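You operate a simulated robot arm through the tools that you are given. There is no shell and no other tool.

You are at the controls of a simulated robot arm. One attempt, no reset.

JOB
Zero the check scale, load the 500 g weight and trim the display to 0.500 kg.
Fine: the weight goes back on the green mat. Set down upright: five hundred gram weight.
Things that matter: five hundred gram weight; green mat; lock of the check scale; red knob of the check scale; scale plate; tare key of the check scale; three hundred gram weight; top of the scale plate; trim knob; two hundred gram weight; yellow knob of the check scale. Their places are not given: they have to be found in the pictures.

Only the result counts: the job must be done as asked and must still hold three seconds after the hand-in. Knocking over, shifting, dropping, spilling or breaking anything else fails it.

ROBOT AND FRAMES
A 7-joint arm with a two-finger parallel gripper, fixed in place. Base frame: the origin is on the floor under the middle of its stand, x ahead of it, y to its left, z up. Lengths are in mm, angles in rad, forces in N, time in s.
It reaches about 1372 mm from its shoulder. Its first joint turns from -2.601 to 2.601 rad. Payload 3.43 kg.
The TCP is the grasp point between the finger pads, 30 mm short of the fingertips. In the tool frame z runs along the fingers and y along their closing line. The gripper opens to 94 mm. The fingers are 28 mm wide and 10 mm thick; the gripper's body (50 by 96 mm) begins 55 mm behind the TCP.
Orientation is that of the tool frame in the base frame, as a unit quaternion [x, y, z, w]. With the fingers straight down and closing along the base's y, the tool's x points along the base's -x, its y along +y and its z along -z.

CONTROLS
- The arm moves only by the tool step_arm. Its argument "series" is a list of rows, each an object (a shift or turn left out is 0, a gripper value left out holds the last) with "linear": the shift along the base's x, y, z in mm, a list of three; "rotation": the turn, a rotation vector about the base's x, y, z in rad, a list of three. In form: [{"linear": [dx, dy, dz], "rotation": [rx, ry, rz]}, ...]. A call has 1 to 20 rows; each row is the pose to reach, as a shift and turn from the pose commanded when the call began. "jaw" is the gripper command, from -1 (fully open) to 1 (shut), values between in proportion, set as the call begins (left out, the last holds). Rows are played at 5 a second. More than 50 mm and 0.15 rad between two rows, or a gripper value outside its range, and nothing of the call is played. A pose out of reach is approached as far as the arm can. The call stops where the force on the tool passes 40 N (or 10 N more than at its start, if that is more) or the arm is blocked; 0.2 s more then pass. The fingers move at their own pace (about 45 mm/s each) and stop on an object; they squeeze with about 27 N. The grip force told is the motor's: it shows also when the fingers shut on nothing. Time passes only in rows, and 0.2 s behind the last, so rows that repeat a pose let the fingers close. The reply holds the time, the measured pose of the TCP, the force on the tool along the base axes, the opening and the grip force, in the units named above and with some noise, with the torque about the TCP (base axes, N m) and any sound that the robot's microphone picked up.
- Cameras (640 x 400 px; columns grow to the right, rows downward): "scene" is fixed at [399.7, 499.8, 1668.7]; the picture's right is [0.91, 0.41, 0.00], its down [0.33, -0.73, -0.59] and it looks along [-0.24, 0.54, -0.81] (base axes); focal length 344 px, centre (320, 200). "wrist" rides on the gripper at [76, 14, -102] in the tool frame; the picture's right is [-0.18, 0.98, 0.00], its down [-0.75, -0.14, -0.64] and it looks along [-0.63, -0.12, 0.77] (tool axes); focal length 243 px, centre (320, 200).
- snapshot(camera): a new picture of that camera. The clock stands still meanwhile.
- measure_at(camera, pixels): for up to 12 pixels [column, row] of the newest picture of that camera ("zoom" is the newest enlarged one), the place [x, y, z] in the base frame of the surface seen there, good to about 2 mm. The clock stands still meanwhile.
- close_up(camera, box): a new picture of the part [left, top, right, bottom] of that camera's present view, enlarged. The clock stands still meanwhile.
- finish_job(): hands the job in; it is judged then, once.

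Unless the task says otherwise, let go and move clear before handing in.

The tools are called after "Call:" as a command line: name --argument value ..., lists and objects as JSON in quotes. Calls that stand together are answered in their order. step_arm: Moves the arm, as the interface text tells. Its arguments: {"type":"object","properties":{"series":{"type":"array"},"jaw":{"type":"number"}},"required":["series"]} The other tools are called the same way: snapshot (camera) takes a picture; measure_at (camera, pixels) gives the place of the surface under pixels of a picture; close_up (camera, box) takes an enlarged picture of a part of a camera's view; finish_job () hands the job in.

At the start:

```text
time: 0.0
position: [96.9, 982.5, 1222.8]
orientation: [0.0, 1.0, 0.0, 0.0]
contact_force: [-0.4, 0.4, -0.2]
moment: [0.01, 0.01, -0.01]
opening: 94.0
grasp_force: 0.1
```

scene: 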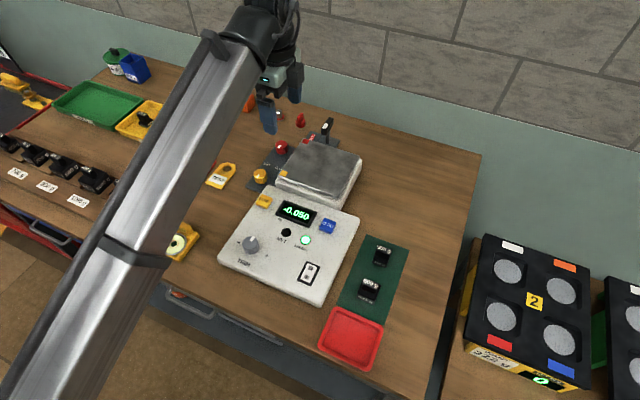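
wrist: 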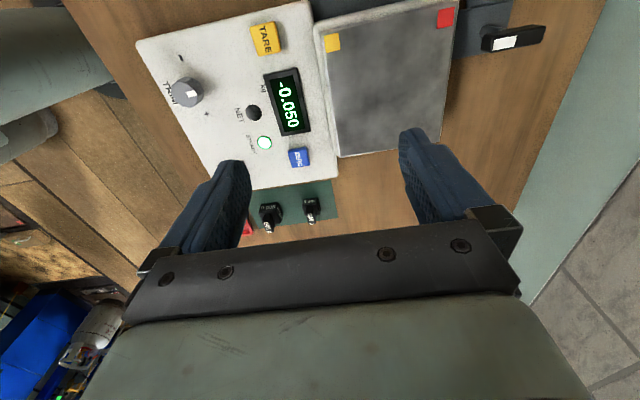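

The scene picture shows the scale: display -0.050 around (297,213), trim knob at (250,245), plate at (318,170), green mat with two weights at (382,257) and (369,290). I'll enlarge the parts that matter before moving.

Call:
close_up --camera "scene" --box '[210, 180, 370, 310]'

Call:
close_up --camera "scene" --box '[230, 90, 390, 210]'

Call:
close_up --camera "scene" --box '[310, 225, 430, 375]'

Call:
close_up --camera "scene" --box '[0, 30, 260, 280]'

```text
3.08 times, centred on (290, 245) of scene
```

zoom: 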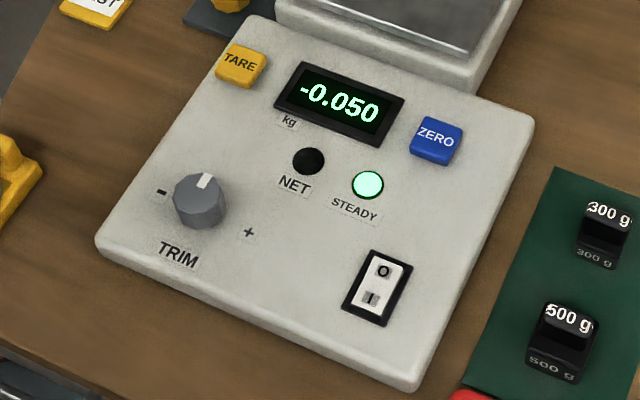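

```text
3.33 times, centred on (310, 150) of scene
```

zoom: 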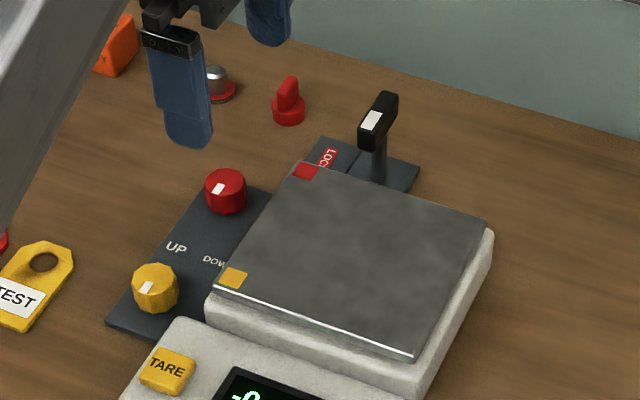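

```text
2.67 times, centred on (370, 300) of scene
```

zoom: 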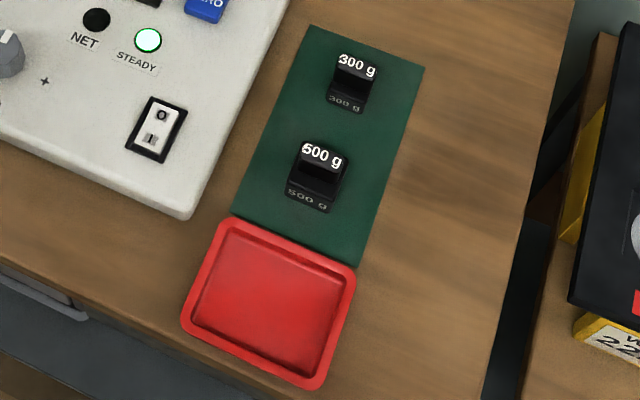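

```text
1.60 times, centred on (130, 155) of scene
```

zoom: 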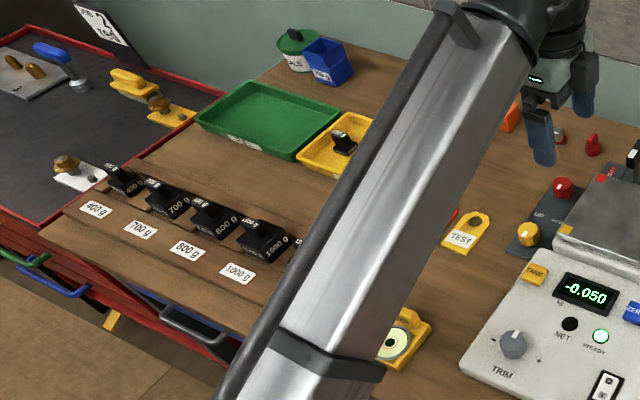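

The controls are readable: TARE and ZERO keys, NET/STEADY lamps, TRIM knob, LOCK lever, red/yellow UP–DOWN knobs. I'll measure key points in the scene view and look at the wrist picture in more detail.

Call:
snapshot --camera "scene"

Call:
measure_at --camera "scene" --pixels '[[264, 201], [328, 226], [250, 243], [282, 147], [260, 176], [325, 127], [301, 142], [284, 174], [360, 160], [382, 253], [370, 286], [350, 335]]'

Call:
close_up --camera "wrist" --box '[130, 0, 330, 125]'

Call:
close_up --camera "wrist" --box '[300, 0, 560, 160]'

```text
taken
```

scene: 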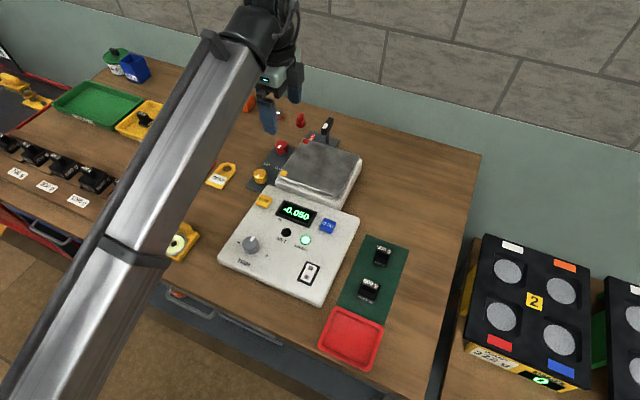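

```text
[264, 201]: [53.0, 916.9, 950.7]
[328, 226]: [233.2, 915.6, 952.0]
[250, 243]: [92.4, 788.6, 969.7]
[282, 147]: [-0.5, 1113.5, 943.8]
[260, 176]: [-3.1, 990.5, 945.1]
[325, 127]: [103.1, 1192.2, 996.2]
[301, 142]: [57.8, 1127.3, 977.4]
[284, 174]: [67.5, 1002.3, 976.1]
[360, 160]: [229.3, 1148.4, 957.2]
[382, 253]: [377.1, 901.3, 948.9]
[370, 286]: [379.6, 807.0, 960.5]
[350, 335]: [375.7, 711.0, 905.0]
```

```text
3.20 times, centred on (230, 62) of wrist
```

zoom: 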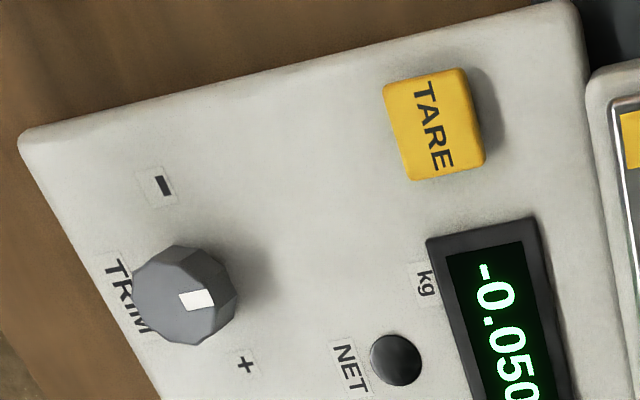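

```text
2.46 times, centred on (430, 80) of wrist
```

zoom: 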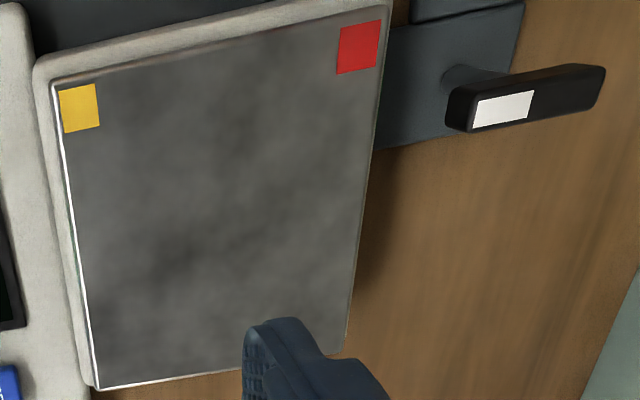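

Knob, key and plate points came back (yellow corner z≈976, red corner z≈977, right back edge lower at 957, though that may be off the edge). I'll sample the plate to see if it's tilted, and the weights and lever in detail.

Call:
close_up --camera "scene" --box '[240, 110, 380, 210]'

Call:
measure_at --camera "scene" --pixels '[[306, 142], [285, 172], [318, 145], [340, 150], [355, 157], [300, 178], [320, 185], [330, 192], [318, 165], [345, 175], [310, 157], [335, 165]]'

Call:
close_up --camera "scene" --box '[345, 230, 415, 310]'

```text
4.00 times, centred on (310, 160) of scene
```

zoom: 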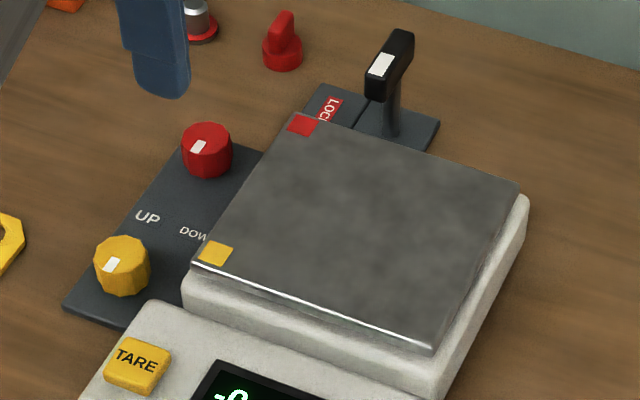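

```text
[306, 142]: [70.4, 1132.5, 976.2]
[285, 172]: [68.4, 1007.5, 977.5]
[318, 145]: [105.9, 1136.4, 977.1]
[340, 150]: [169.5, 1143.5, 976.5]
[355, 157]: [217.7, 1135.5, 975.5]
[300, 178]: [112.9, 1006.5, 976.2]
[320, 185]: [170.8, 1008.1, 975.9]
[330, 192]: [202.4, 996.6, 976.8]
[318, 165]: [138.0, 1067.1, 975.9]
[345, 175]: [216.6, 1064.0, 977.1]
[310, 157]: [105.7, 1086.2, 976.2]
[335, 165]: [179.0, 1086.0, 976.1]
```

```text
5.00 times, centred on (380, 270) of scene
```

zoom: 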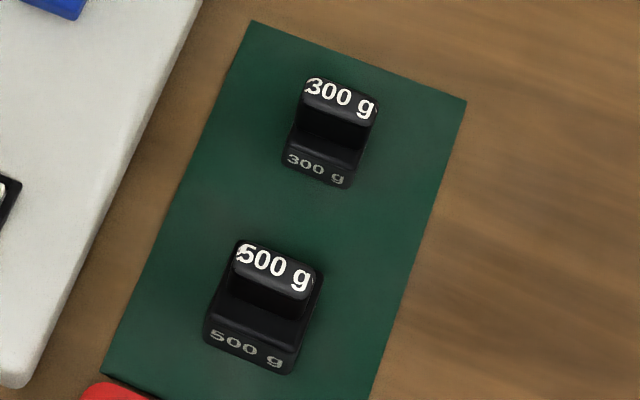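

The plate is level at z≈976.5 over x≈62–230, y≈995–1145; 500 g weight top is near (380,807,960). I'll move the wrist camera over for a better view of the lock lever and the red/yellow knobs.

Call:
step_arm --series '[{"linear": [-24, 34, 0]}, {"linear": [-48, 68, -5]}, {"linear": [-72, 102, -10]}, {"linear": [-97, 137, -20]}]'

Call:
snapshot --camera "wrist"

```text
time: 1.0
position: [2.9, 1101.5, 1197.6]
orientation: [0.0, 1.0, 0.002, 0.0]
contact_force: [1.1, 0.6, -0.1]
moment: [0.02, 0.06, 0.0]
opening: 94.1
grasp_force: 0.1
out of reach, approached as far as the arm can: row 4
```

```text
taken
```

wrist: 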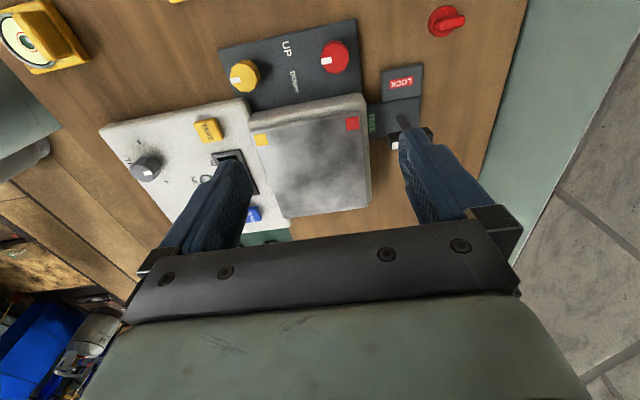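

Reach ends near y≈1100 at this height; the wrist view shows a FREE label at (370,122) and LOCK at (400,83), with the lever shaft at (405,118). I'll enlarge that.

Call:
close_up --camera "wrist" --box '[340, 50, 450, 160]'

Call:
close_up --camera "wrist" --box '[210, 10, 380, 120]'

Call:
close_up --camera "scene" --box '[240, 90, 380, 210]'

```text
3.64 times, centred on (395, 105) of wrist
```

zoom: 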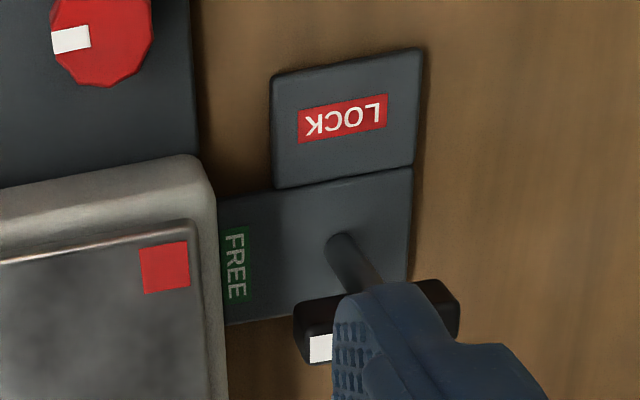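

```text
3.64 times, centred on (295, 65) of wrist
```

zoom: 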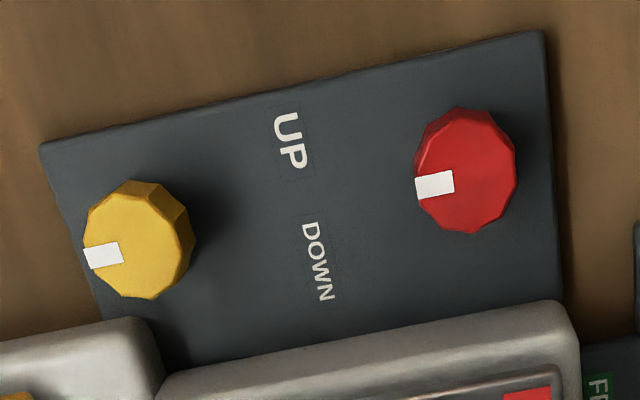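

```text
3.33 times, centred on (310, 150) of scene
```

zoom: 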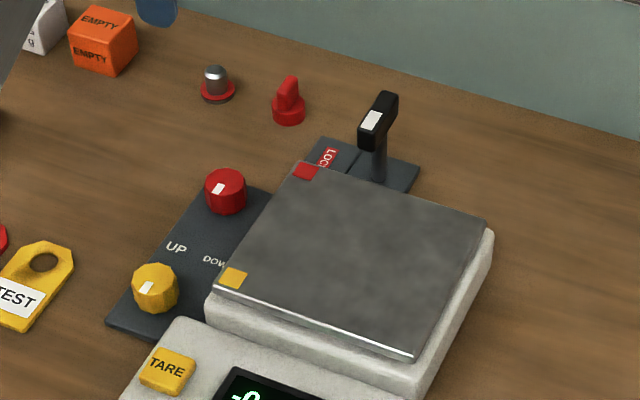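

The lever's white-marked end points at FREE, so the scale is already unlocked, and the plate is level, so I'll leave the lock and the red/yellow knobs alone. Next I measure the ZERO key precisely in an enlarged view.

Call:
close_up --camera "scene" --box '[230, 180, 370, 310]'

```text
3.08 times, centred on (300, 245) of scene
```

zoom: 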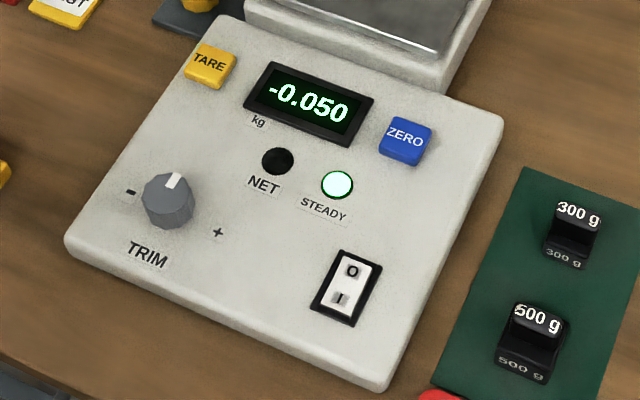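

Call:
measure_at --camera "zoom" --pixels '[[405, 137], [392, 122], [429, 131], [386, 150], [418, 158], [210, 63], [168, 198], [173, 180], [440, 150], [365, 165], [352, 270], [341, 300]]'

Call:
measure_at --camera "zoom" --pixels '[[537, 318], [515, 311], [561, 326], [535, 345], [525, 367], [578, 212], [572, 255], [545, 290], [500, 360], [552, 380], [480, 330], [590, 360]]'

```text
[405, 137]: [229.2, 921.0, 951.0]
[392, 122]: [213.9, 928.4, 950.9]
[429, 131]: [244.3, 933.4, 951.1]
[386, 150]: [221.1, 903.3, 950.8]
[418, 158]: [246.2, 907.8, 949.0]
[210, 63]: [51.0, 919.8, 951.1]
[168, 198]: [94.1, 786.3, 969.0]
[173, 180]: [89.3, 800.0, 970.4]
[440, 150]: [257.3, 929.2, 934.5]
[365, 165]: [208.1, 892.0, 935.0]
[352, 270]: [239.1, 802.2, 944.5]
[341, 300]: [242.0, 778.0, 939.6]
```

```text
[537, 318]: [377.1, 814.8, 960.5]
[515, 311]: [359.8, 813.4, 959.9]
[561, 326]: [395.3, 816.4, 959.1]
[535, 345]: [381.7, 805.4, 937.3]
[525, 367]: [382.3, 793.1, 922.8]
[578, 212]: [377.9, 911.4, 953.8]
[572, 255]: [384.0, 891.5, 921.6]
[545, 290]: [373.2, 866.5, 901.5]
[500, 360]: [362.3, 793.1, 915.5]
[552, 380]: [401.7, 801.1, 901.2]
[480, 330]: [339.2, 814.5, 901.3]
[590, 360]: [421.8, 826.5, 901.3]
```

ZERO key's top centre is about (230, 919, 951). I'll shut the gripper and travel over it at a safe height first.

Call:
step_arm --jaw 1 --series '[{"linear": [28, -25, -8]}, {"linear": [56, -50, -15]}, {"linear": [85, -75, -25]}, {"linear": [114, -100, -35]}, {"linear": [142, -125, -50]}, {"linear": [170, -150, -65]}, {"linear": [200, -175, -80]}, {"linear": [227, -195, -100]}, {"linear": [227, -195, -130]}, {"linear": [227, -195, -130]}]'

```text
time: 3.2
position: [228.3, 907.8, 1065.9]
orientation: [-0.001, 1.0, 0.0, 0.0]
contact_force: [-0.5, 0.7, 0.4]
moment: [-0.02, 0.03, -0.03]
opening: 0.2
grasp_force: 26.9
```

Now at (228, 908, 1066) with the fingers shut. I'll align to (230, 919) and descend to just above the key.

Call:
step_arm --series '[{"linear": [2, 11, -20]}, {"linear": [2, 11, -45]}, {"linear": [2, 11, -65]}, {"linear": [2, 11, -79]}, {"linear": [2, 11, -79]}]'

Call:
snapshot --camera "scene"

Call:
snapshot --camera "wrist"

```text
time: 4.4
position: [229.3, 918.9, 987.8]
orientation: [0.0, 1.0, 0.0, 0.0]
contact_force: [-0.9, 0.1, 0.2]
moment: [-0.02, 0.05, 0.04]
opening: 0.2
grasp_force: 27.2
```

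```text
taken
```

scene: 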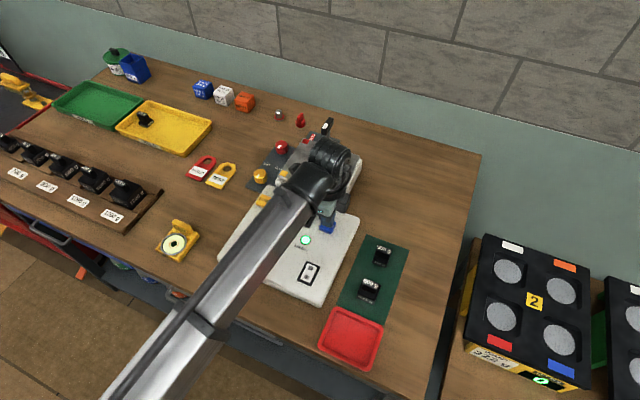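

```text
taken
```

wrist: 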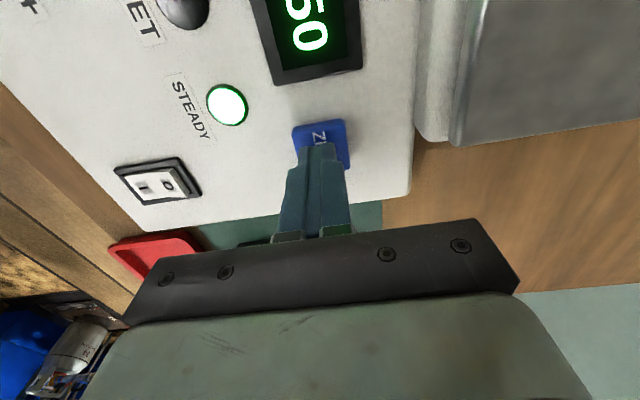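

The closed fingertips sit right over the blue ZERO key at wrist pixel (320,145). I'll press down gently in small steps and then lift.

Call:
step_arm --series '[{"linear": [0, 0, -3]}, {"linear": [0, 0, -6]}, {"linear": [0, 0, -8]}, {"linear": [0, 0, -10]}]'

Call:
snapshot --camera "wrist"

```text
time: 5.4
position: [229.0, 918.1, 977.8]
orientation: [0.0, 1.0, -0.001, 0.0]
contact_force: [0.8, 1.9, 4.1]
moment: [0.04, -0.06, 0.01]
opening: 0.0
grasp_force: 27.5
heard: click
```

```text
taken
```

wrist: 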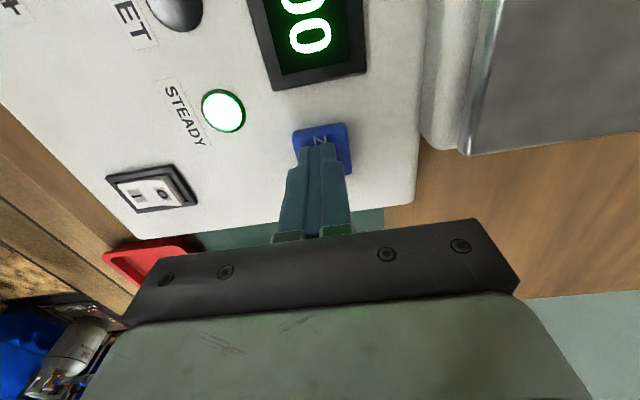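

A click was heard and the last display digits now read "00" at (310,35). I'll lift off and move aside to read the whole display.

Call:
step_arm --series '[{"linear": [0, 0, 20]}, {"linear": [0, 0, 60]}, {"linear": [20, -10, 105]}, {"linear": [60, -20, 135]}, {"linear": [100, -40, 150]}]'

Call:
snapshot --camera "wrist"

Call:
snapshot --camera "scene"

```text
refused: row 3 steps farther than a row can; nothing moved
```

```text
taken
```

wrist: 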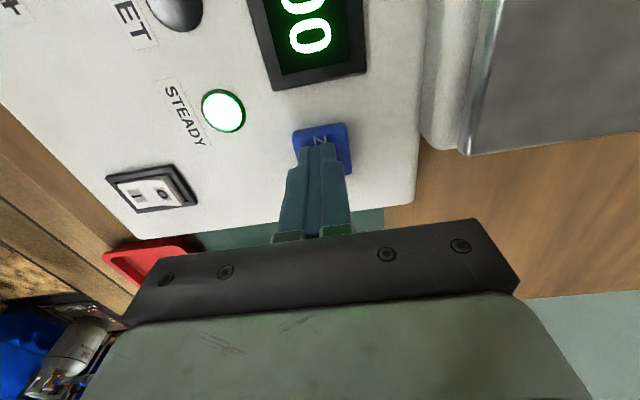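

```text
taken
```

scene: 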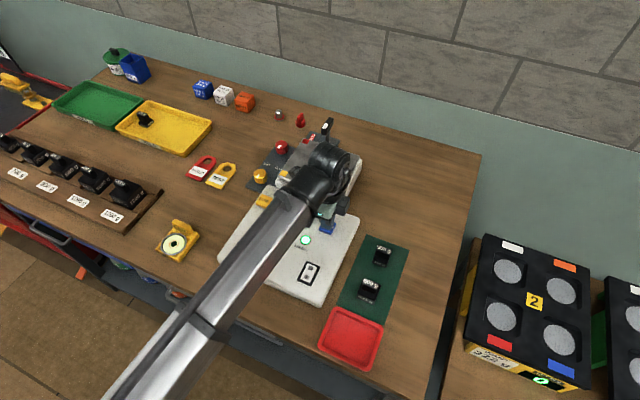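

The move was refused because a row stepped more than 50 mm; nothing moved. I'll repeat with shorter steps.

Call:
step_arm --series '[{"linear": [0, 0, 15]}, {"linear": [0, 0, 50]}, {"linear": [5, 0, 90]}, {"linear": [30, -10, 125]}, {"linear": [65, -20, 150]}, {"linear": [100, -40, 170]}, {"linear": [145, -55, 170]}, {"linear": [145, -55, 170]}]'

Call:
snapshot --camera "wrist"

Call:
snapshot --camera "scene"

```text
time: 7.2
position: [376.2, 862.2, 1146.7]
orientation: [0.001, 1.0, 0.0, 0.0]
contact_force: [-0.1, -0.9, 0.3]
moment: [-0.01, 0.02, 0.0]
opening: 0.0
grasp_force: 26.9
```

```text
taken
```

wrist: 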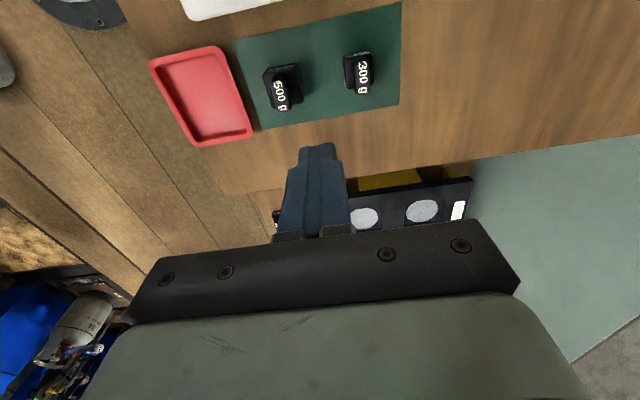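

```text
taken
```

scene: 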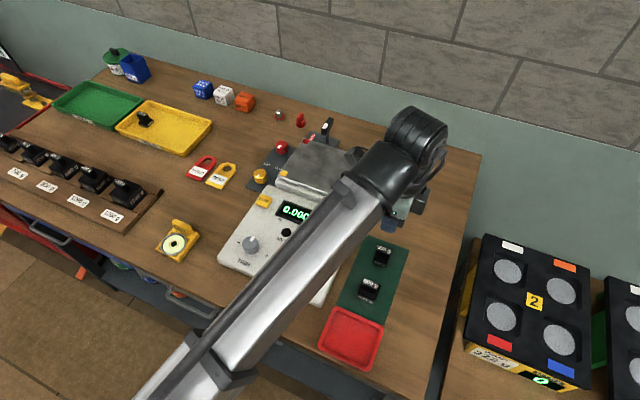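

Call:
close_up --camera "scene" --box '[240, 190, 330, 260]'

Call:
close_up --camera "scene" --box '[345, 230, 415, 310]'

Call:
close_up --camera "scene" --box '[100, 80, 220, 180]'

```text
5.71 times, centred on (285, 225) of scene
```

zoom: 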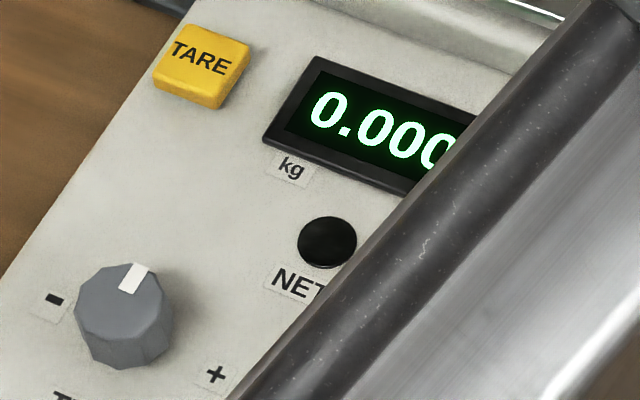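

```text
5.00 times, centred on (380, 270) of scene
```

zoom: 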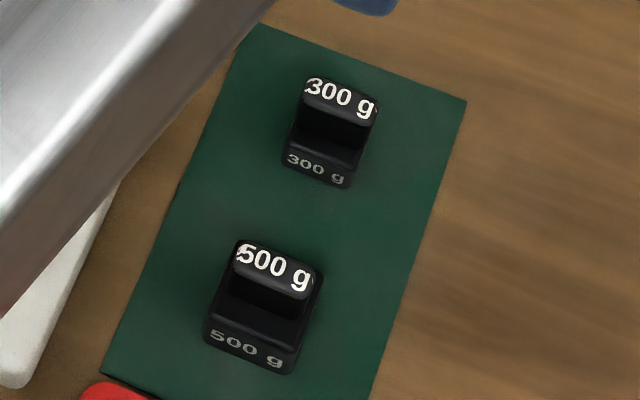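

```text
4.00 times, centred on (160, 130) of scene
```

zoom: 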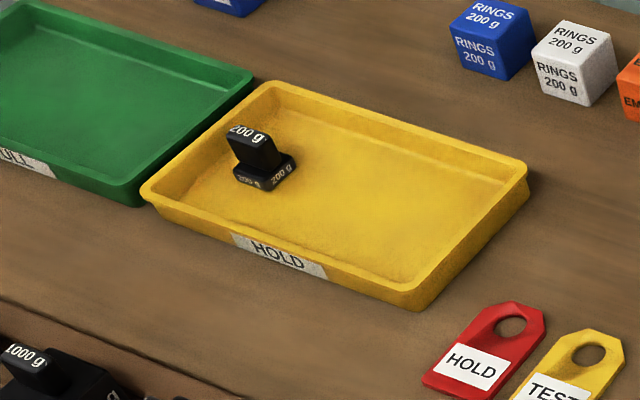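

The display reads 0.000 with NET unlit, so zeroing worked; the 200 g weight sits in the yellow HOLD tray and stays there. I'll bring the wrist camera over the 500 g weight to see its shape and yaw, opening the jaw meanwhile.

Call:
step_arm --jaw -1 --series '[{"linear": [-30, -10, -20]}, {"linear": [-60, -25, -45]}, {"linear": [-85, -35, -75]}, {"linear": [-85, -35, -95]}, {"linear": [-85, -35, -95]}]'

Call:
snapshot --camera "wrist"

```text
time: 8.4
position: [287.7, 828.6, 1051.9]
orientation: [-0.001, 1.0, 0.0, 0.0]
contact_force: [-0.1, 0.6, 0.2]
moment: [0.02, 0.0, -0.04]
opening: 94.0
grasp_force: 0.0
```

```text
taken
```

wrist: 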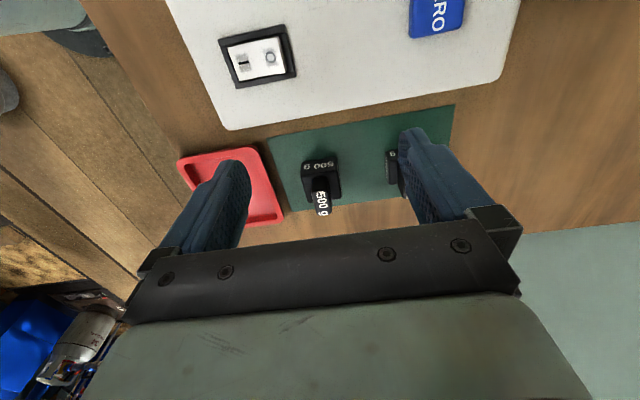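

Call:
close_up --camera "wrist" --box '[285, 140, 365, 220]'

```text
5.00 times, centred on (325, 180) of wrist
```

zoom: 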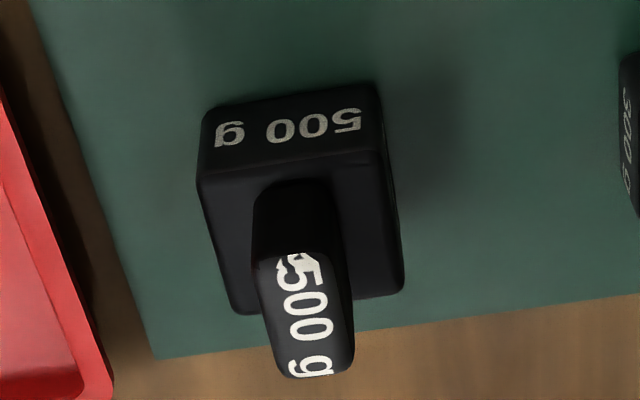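

The zoom shows a square base with a slab handle whose long side runs along x. I'll measure its corners to get size and yaw.

Call:
measure_at --camera "zoom" --pixels '[[262, 262], [328, 258], [270, 370], [348, 362], [305, 315], [205, 175], [380, 158], [240, 300], [395, 285], [220, 120], [365, 95], [290, 220]]'

```text
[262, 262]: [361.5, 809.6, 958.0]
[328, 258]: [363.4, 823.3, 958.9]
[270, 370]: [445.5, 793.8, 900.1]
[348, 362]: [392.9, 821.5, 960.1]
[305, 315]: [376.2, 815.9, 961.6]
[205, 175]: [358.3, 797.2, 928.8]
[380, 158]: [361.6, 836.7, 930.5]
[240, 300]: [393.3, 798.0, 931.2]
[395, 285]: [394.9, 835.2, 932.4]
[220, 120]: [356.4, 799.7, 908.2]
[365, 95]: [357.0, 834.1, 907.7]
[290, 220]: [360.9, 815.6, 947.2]
```

Base spans x≈357–397, y≈796–837, handle centre ≈(377.5, 816), top z≈961, yaw about zero. I'll move above it with a partly closed jaw (about 50 mm) and descend to grip the handle.

Call:
step_arm --jaw -0.06 --series '[{"linear": [30, -4, 0]}, {"linear": [60, -8, 0]}, {"linear": [90, -12.5, 0]}, {"linear": [90, -12.5, -25]}, {"linear": [90, -12.5, -50]}, {"linear": [90, -12.5, -50]}]'

Call:
snapshot --camera "wrist"

Call:
snapshot --camera "scene"

```text
time: 9.8
position: [378.2, 816.9, 1001.9]
orientation: [0.0, 1.0, 0.0, 0.001]
contact_force: [0.8, -0.7, -0.6]
moment: [-0.01, 0.06, 0.02]
opening: 49.6
grasp_force: 0.0
```

```text
taken
```

wrist: 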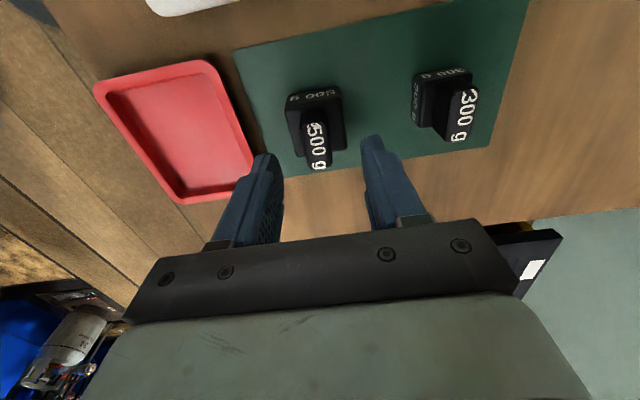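

```text
taken
```

scene: 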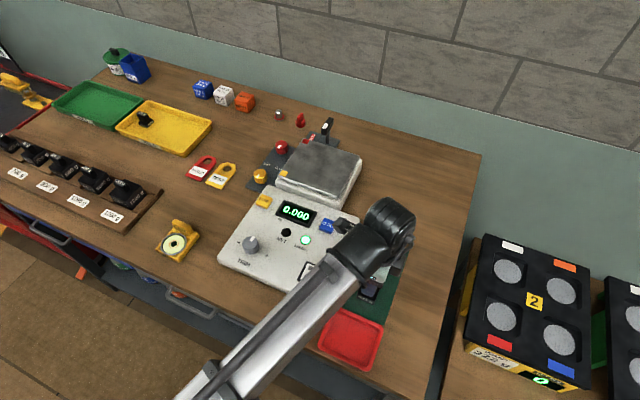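

Display reads 0.000 clearly at (297,213) and the fingers straddle the handle line. I'll descend to z≈965 and close.

Call:
step_arm --series '[{"linear": [-0.5, -0.5, -15]}, {"linear": [-0.5, -0.5, -28]}, {"linear": [-0.5, -0.5, -37]}, {"linear": [-0.5, -0.5, -37]}]'

Call:
snapshot --camera "wrist"

```text
time: 10.8
position: [378.9, 817.5, 966.5]
orientation: [0.0, 1.0, 0.0, -0.001]
contact_force: [-0.4, -0.5, -0.6]
moment: [-0.02, 0.03, 0.05]
opening: 49.6
grasp_force: 0.0
```

```text
taken
```

wrist: 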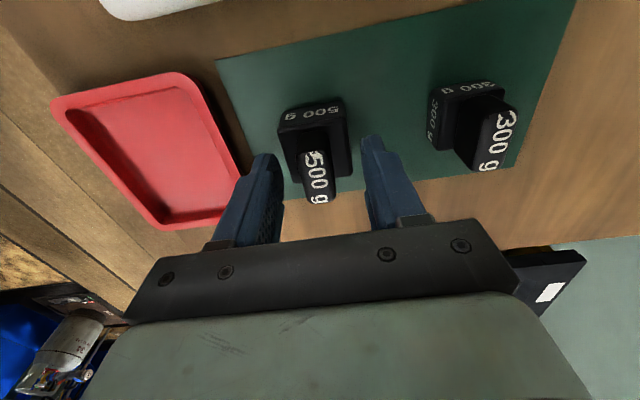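

The handle top projects at (318,180), right where the TCP projects (320,188), so it's between the pads. Closing now.

Call:
step_arm --jaw 1 --series '[{"linear": [0, 0, 0]}, {"linear": [0, 0, 0]}, {"linear": [0, 0, 0]}, {"linear": [0, 0, 0]}, {"linear": [0, 0, 0]}]'

Call:
snapshot --camera "wrist"

```text
time: 12.0
position: [378.9, 816.6, 967.0]
orientation: [0.0, 1.0, 0.001, 0.0]
contact_force: [0.9, -5.6, 7.6]
moment: [-0.16, 0.04, 0.0]
opening: 18.0
grasp_force: 27.0
```

```text
taken
```

wrist: 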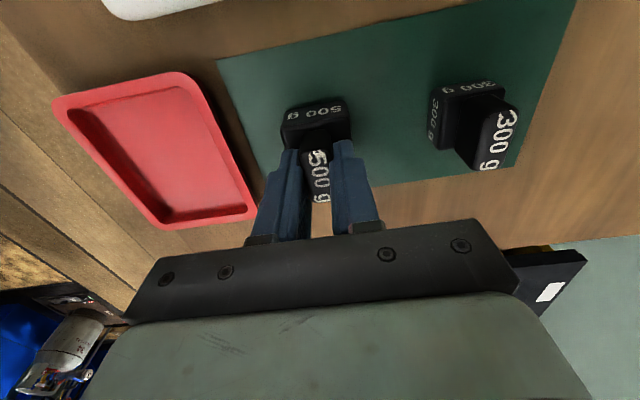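

Opening holds at 18 mm on the handle with 27 N grip. I'll lift straight up a bit and check that the weight comes along upright.

Call:
step_arm --series '[{"linear": [0, 0, 5]}, {"linear": [0, 0, 20]}, {"linear": [0, 0, 50]}, {"linear": [0, 0, 85]}, {"linear": [0, 0, 85]}]'

Call:
snapshot --camera "wrist"

Call:
snapshot --camera "scene"

```text
time: 13.2
position: [378.1, 814.9, 1050.5]
orientation: [0.0, 1.0, 0.0, 0.0]
contact_force: [1.2, -0.3, -4.7]
moment: [0.01, 0.01, -0.01]
opening: 18.1
grasp_force: 27.1
```

```text
taken
```

wrist: 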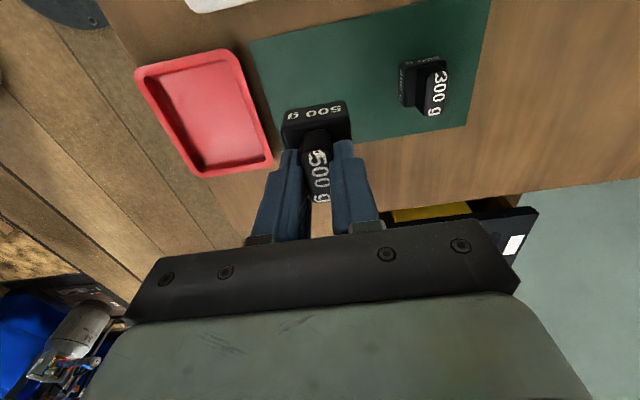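

```text
taken
```

scene: 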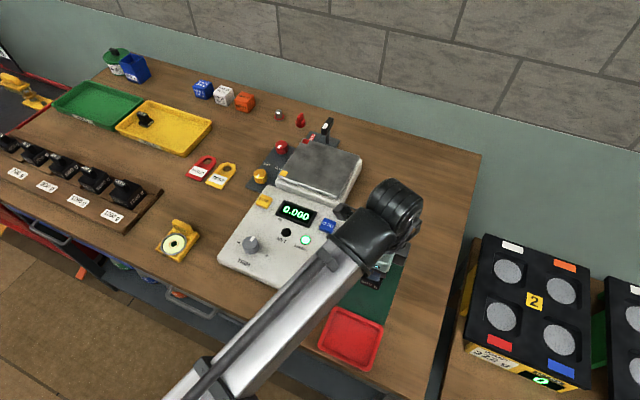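

The load reads about 4.7 N (≈0.5 kg) and the weight hangs upright. I'll carry it over to the plate centre (146, 1070) at a safe height.

Call:
step_arm --series '[{"linear": [0, 0, 25]}, {"linear": [0, 0, 50]}, {"linear": [-26, 28, 50]}, {"linear": [-52, 57, 50]}, {"linear": [-78, 85, 50]}, {"linear": [-104, 113, 50]}, {"linear": [-130, 142, 50]}, {"linear": [-156, 170, 50]}, {"linear": [-182, 198, 50]}, {"linear": [-208, 227, 50]}, {"linear": [-232, 254, 50]}, {"linear": [-232, 254, 30]}, {"linear": [-232, 254, 20]}, {"linear": [-232, 254, 20]}]'

Call:
snapshot --camera "wrist"

Call:
snapshot --camera "scene"

```text
time: 16.2
position: [147.4, 1068.3, 1069.3]
orientation: [0.0, 1.0, 0.001, 0.0]
contact_force: [-0.4, 0.2, -5.3]
moment: [0.0, 0.0, 0.04]
opening: 17.5
grasp_force: 27.0
```

```text
taken
```

wrist: 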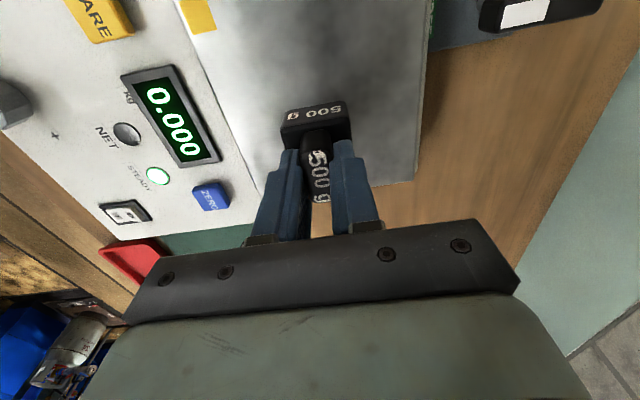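

```text
taken
```

scene: 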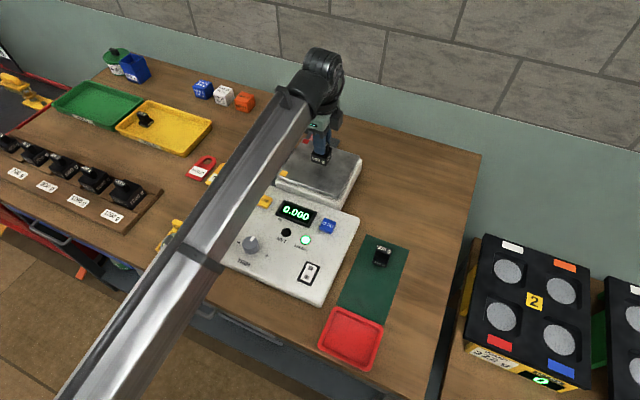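

The weight hovers over the plate centre, display still 0.000. I'll lower it toward contact (expected at TCP z≈1042) in decreasing steps.

Call:
step_arm --series '[{"linear": [0, 0, -12]}, {"linear": [0, 0, -20]}, {"linear": [0, 0, -23]}, {"linear": [0, 0, -25]}, {"linear": [0, 0, -26]}, {"linear": [0, 0, -26]}]'

Call:
close_up --camera "scene" --box '[240, 120, 380, 230]'

```text
time: 17.6
position: [148.9, 1069.7, 1043.7]
orientation: [0.0, 1.0, 0.0, -0.001]
contact_force: [-1.1, 0.4, -4.4]
moment: [0.03, 0.0, 0.01]
opening: 18.1
grasp_force: 26.4
```

```text
3.64 times, centred on (310, 175) of scene
```

zoom: 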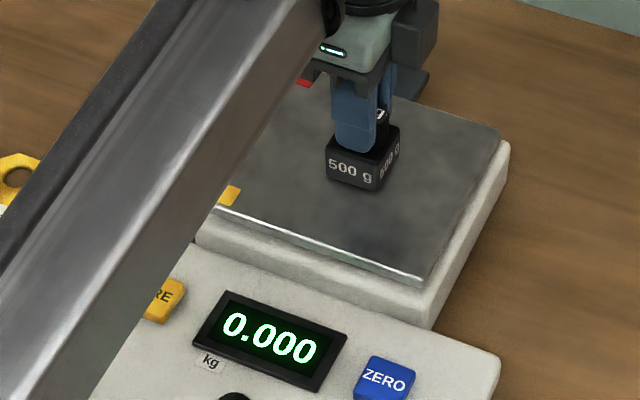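

Still 4.4 N of hanging load and 0.000 on the display, so it's just short of contact. I'll lower another 2 mm in fine steps.

Call:
step_arm --series '[{"linear": [0, 0, -0.7]}, {"linear": [0, 0, -1.4]}, {"linear": [0, 0, -2]}, {"linear": [0, 0, -2]}]'

Call:
close_up --camera "scene" --box '[240, 120, 380, 230]'

```text
time: 18.6
position: [148.4, 1068.3, 1041.7]
orientation: [-0.001, 1.0, 0.0, 0.0]
contact_force: [2.2, 0.3, -1.1]
moment: [-0.04, -0.06, 0.03]
opening: 17.8
grasp_force: 27.0
```

```text
3.64 times, centred on (310, 175) of scene
```

zoom: 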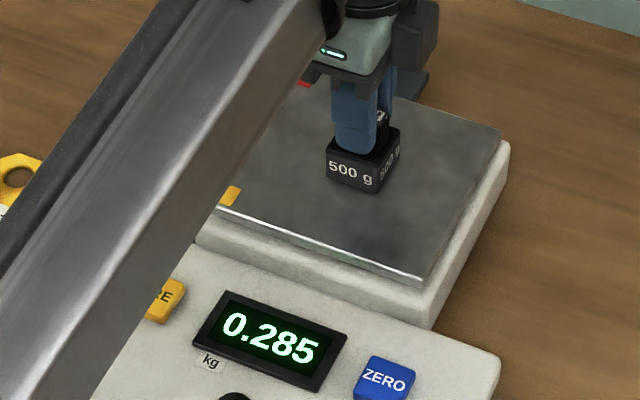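

The plate now carries part of the weight (display 0.285). I'll release by opening to about 50 mm and then rise.

Call:
step_arm --jaw -0.06 --series '[{"linear": [0, 0, -0.2]}, {"linear": [0, 0, -0.2]}, {"linear": [0, 0, -0.2]}, {"linear": [0, 0, -0.2]}, {"linear": [0, 0, -0.2]}]'

Call:
snapshot --camera "wrist"

```text
time: 19.8
position: [146.4, 1069.2, 1042.3]
orientation: [-0.001, 1.0, -0.001, 0.0]
contact_force: [0.3, -1.2, -0.3]
moment: [-0.02, 0.02, 0.04]
opening: 50.0
grasp_force: 0.2
```

```text
taken
```

wrist: 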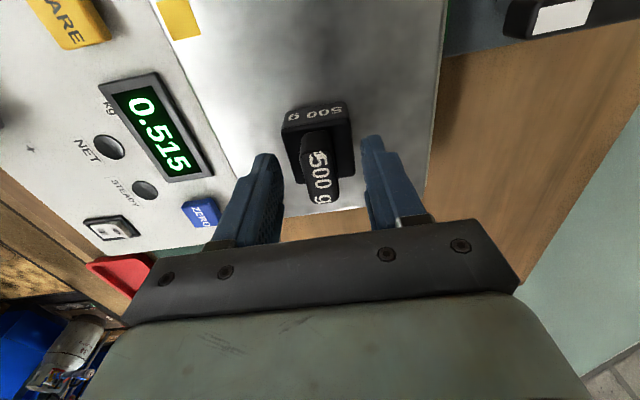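

Released; the display shows 0.515 with STEADY momentarily out, so the trim must come down by 0.015. I'll rise straight up and move back to view the knob and the settled display.

Call:
step_arm --series '[{"linear": [0, 0, 30]}, {"linear": [0, 0, 65]}, {"linear": [0, 0, 95]}, {"linear": [10, -30, 95]}, {"linear": [10, -70, 95]}, {"linear": [10, -110, 95]}, {"linear": [10, -150, 95]}, {"linear": [10, -190, 95]}, {"linear": [10, -190, 95]}]'

Call:
snapshot --camera "wrist"

Call:
snapshot --camera "scene"

```text
time: 21.8
position: [157.3, 878.8, 1132.5]
orientation: [-0.001, 1.0, -0.001, 0.0]
contact_force: [0.6, -0.2, 0.8]
moment: [0.0, -0.01, -0.01]
opening: 49.6
grasp_force: 0.1
```

```text
taken
```

wrist: 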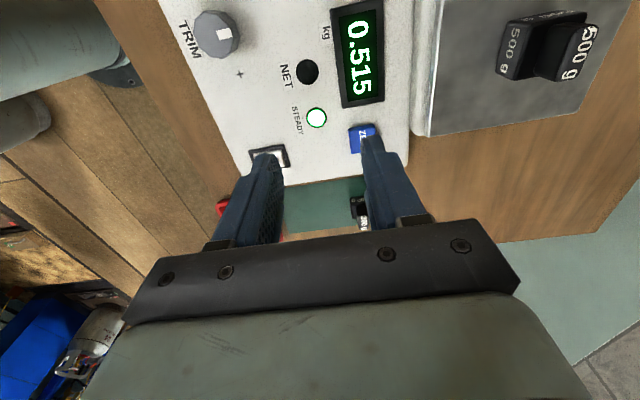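

```text
taken
```

scene: 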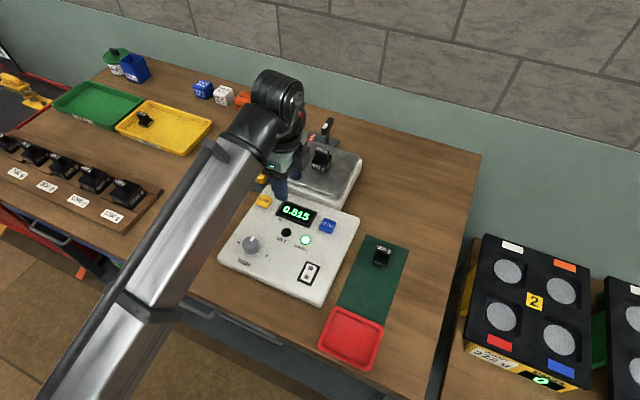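

STEADY is lit at (316,118) and the display holds 0.515. Now I enlarge the trim knob in both views to find its axis.

Call:
close_up --camera "scene" --box '[225, 225, 275, 265]'

Call:
measure_at --camera "wrist" --pixels '[[206, 33], [194, 33], [230, 33], [213, 12], [213, 53], [224, 34], [240, 45], [200, 70]]'

```text
10.00 times, centred on (250, 245) of scene
```

zoom: 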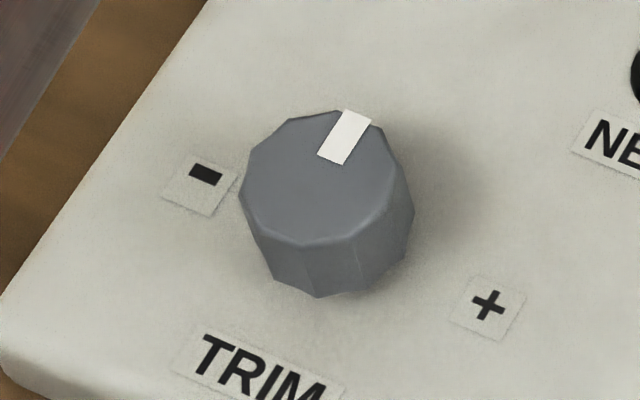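

```text
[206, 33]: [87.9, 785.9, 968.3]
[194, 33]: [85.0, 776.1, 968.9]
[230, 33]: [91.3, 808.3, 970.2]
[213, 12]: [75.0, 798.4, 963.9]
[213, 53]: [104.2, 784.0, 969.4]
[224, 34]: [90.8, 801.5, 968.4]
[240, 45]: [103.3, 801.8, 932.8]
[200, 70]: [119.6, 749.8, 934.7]
```

Call:
measure_at --camera "zoom" --pixels '[[315, 180], [250, 185], [340, 115], [380, 128], [395, 190], [350, 235], [300, 240], [265, 225], [255, 150], [290, 122], [341, 137], [318, 292]]'

Call:
close_up --camera "wrist" --box '[170, 0, 260, 80]'

```text
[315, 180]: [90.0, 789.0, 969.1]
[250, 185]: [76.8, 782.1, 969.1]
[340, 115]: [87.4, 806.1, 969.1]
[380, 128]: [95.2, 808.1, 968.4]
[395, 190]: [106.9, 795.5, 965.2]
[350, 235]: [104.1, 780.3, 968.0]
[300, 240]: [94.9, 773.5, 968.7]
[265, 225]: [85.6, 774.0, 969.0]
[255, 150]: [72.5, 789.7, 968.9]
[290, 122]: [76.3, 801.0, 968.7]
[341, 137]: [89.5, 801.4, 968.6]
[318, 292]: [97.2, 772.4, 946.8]
```

```text
5.00 times, centred on (215, 40) of wrist
```

zoom: 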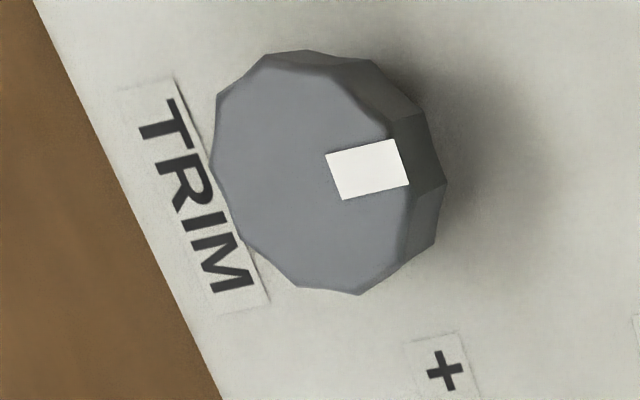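

Fitting the rim points gives the knob axis at about (90.3, 790.6), diameter ≈35 mm, top z≈969, mark pointing +y between − (‑x side) and + (+x side). I'll move above it with the jaw open to ~64 mm.

Call:
step_arm --jaw -0.36 --series '[{"linear": [-20, -28, 0]}, {"linear": [-42, -56, -10]}, {"linear": [-66.5, -88, -30]}, {"linear": [-66.5, -88, -60]}, {"linear": [-66.5, -88, -90]}, {"linear": [-66.5, -88, -110]}, {"linear": [-66.5, -88, -110]}]'

Call:
snapshot --camera "wrist"

Call:
snapshot --camera "scene"

```text
time: 23.4
position: [91.5, 790.5, 1026.1]
orientation: [0.0, 1.0, 0.001, 0.0]
contact_force: [-0.7, 0.8, 0.1]
moment: [0.02, -0.02, -0.01]
opening: 63.7
grasp_force: 0.1
```

```text
taken
```

wrist: 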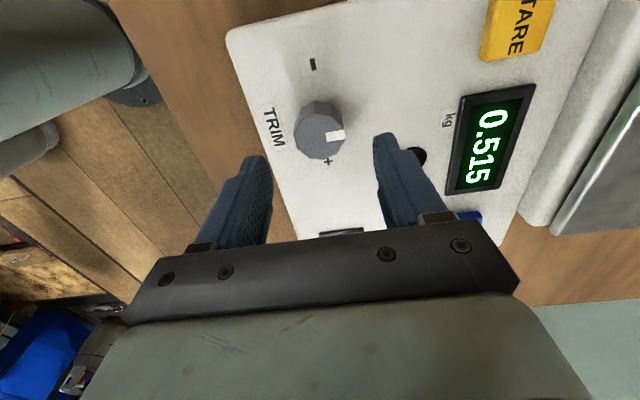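

```text
taken
```

scene: 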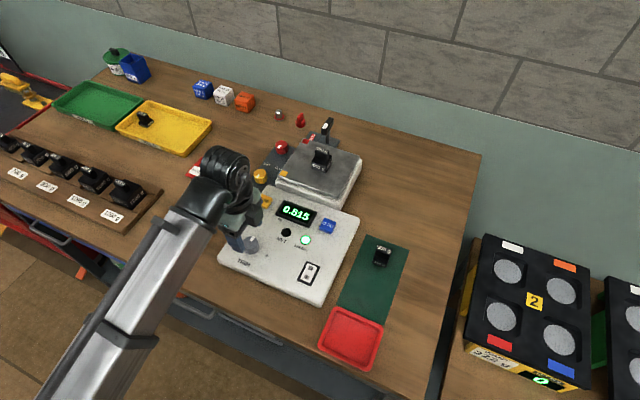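

Display is visible in both cameras while I'm over the knob. I'll descend to TCP z≈972 (fingertips ≈942, above the panel at 935).

Call:
step_arm --series '[{"linear": [-0.6, 0, -20]}, {"linear": [-0.6, 0, -38]}, {"linear": [-0.6, 0, -48]}, {"linear": [-0.6, 0, -54]}, {"linear": [-0.6, 0, -54]}]'

Call:
snapshot --camera "wrist"

```text
time: 24.6
position: [91.4, 791.6, 972.0]
orientation: [0.0, 1.0, 0.0, 0.0]
contact_force: [-0.7, 0.5, -0.5]
moment: [-0.02, 0.0, -0.02]
opening: 64.1
grasp_force: 0.1
```

```text
taken
```

wrist: 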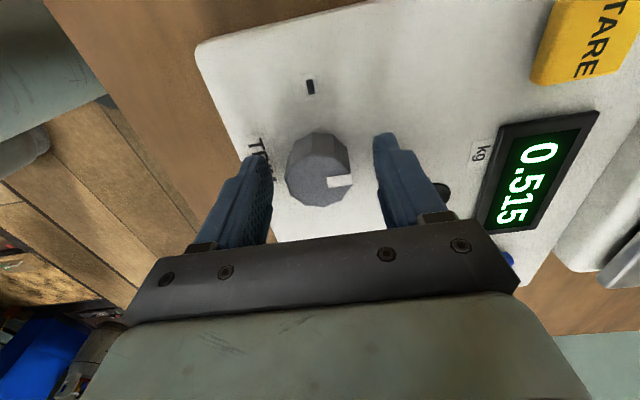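

The jaw straddles the knob; before closing I check centring in x with an enlarged wrist view.

Call:
close_up --camera "wrist" --box '[260, 110, 390, 220]'

```text
3.64 times, centred on (325, 165) of wrist
```

zoom: 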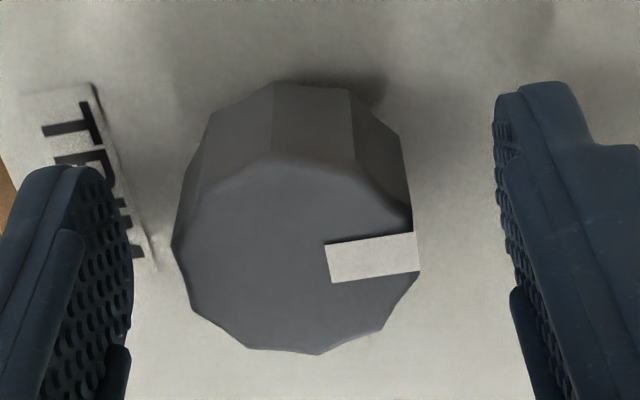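

Call:
measure_at --camera "zoom" --pixels '[[280, 165], [215, 185], [365, 190], [405, 225], [180, 240], [412, 275], [198, 310], [250, 342], [320, 348], [380, 325], [296, 252], [345, 260]]'

```text
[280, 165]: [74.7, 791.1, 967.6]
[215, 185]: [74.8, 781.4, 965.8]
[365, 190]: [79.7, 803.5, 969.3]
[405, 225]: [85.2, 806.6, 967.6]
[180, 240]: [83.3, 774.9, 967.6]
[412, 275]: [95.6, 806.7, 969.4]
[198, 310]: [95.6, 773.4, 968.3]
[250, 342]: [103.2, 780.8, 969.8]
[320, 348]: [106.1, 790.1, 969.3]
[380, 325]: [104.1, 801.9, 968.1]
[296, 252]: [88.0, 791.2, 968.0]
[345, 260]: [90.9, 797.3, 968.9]
```

Rim points give the axis at ≈(90, 790.7), within about 1 mm of the TCP. I'll shift −1 mm in x and close on the knob.

Call:
step_arm --jaw 1 --series '[{"linear": [-1, -0.5, 0]}, {"linear": [-1, -0.5, 0]}, {"linear": [-1, -0.5, 0]}, {"linear": [-1, -0.5, 0]}, {"linear": [-1, -0.5, 0]}]'

Call:
snapshot --camera "wrist"

Call:
close_up --camera "scene" --box '[220, 180, 360, 290]'

```text
time: 25.8
position: [90.3, 789.6, 973.3]
orientation: [0.0, 1.0, 0.0, 0.0]
contact_force: [0.9, -4.4, -3.4]
moment: [0.27, -0.01, 0.0]
opening: 37.7
grasp_force: 44.4
```

```text
taken
```

wrist: 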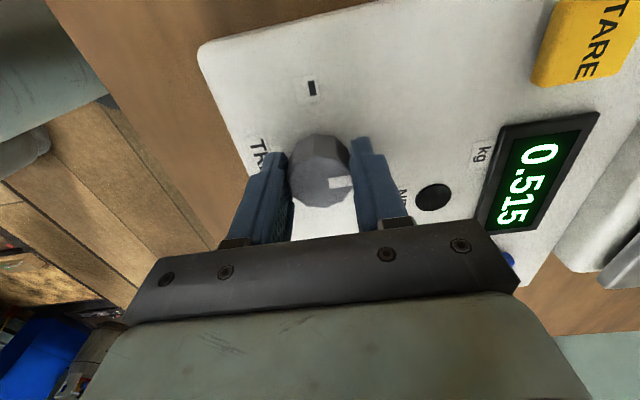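

```text
3.64 times, centred on (290, 235) of scene
```

zoom: 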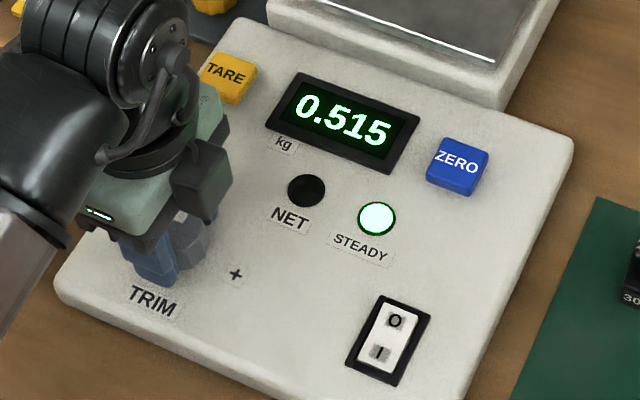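

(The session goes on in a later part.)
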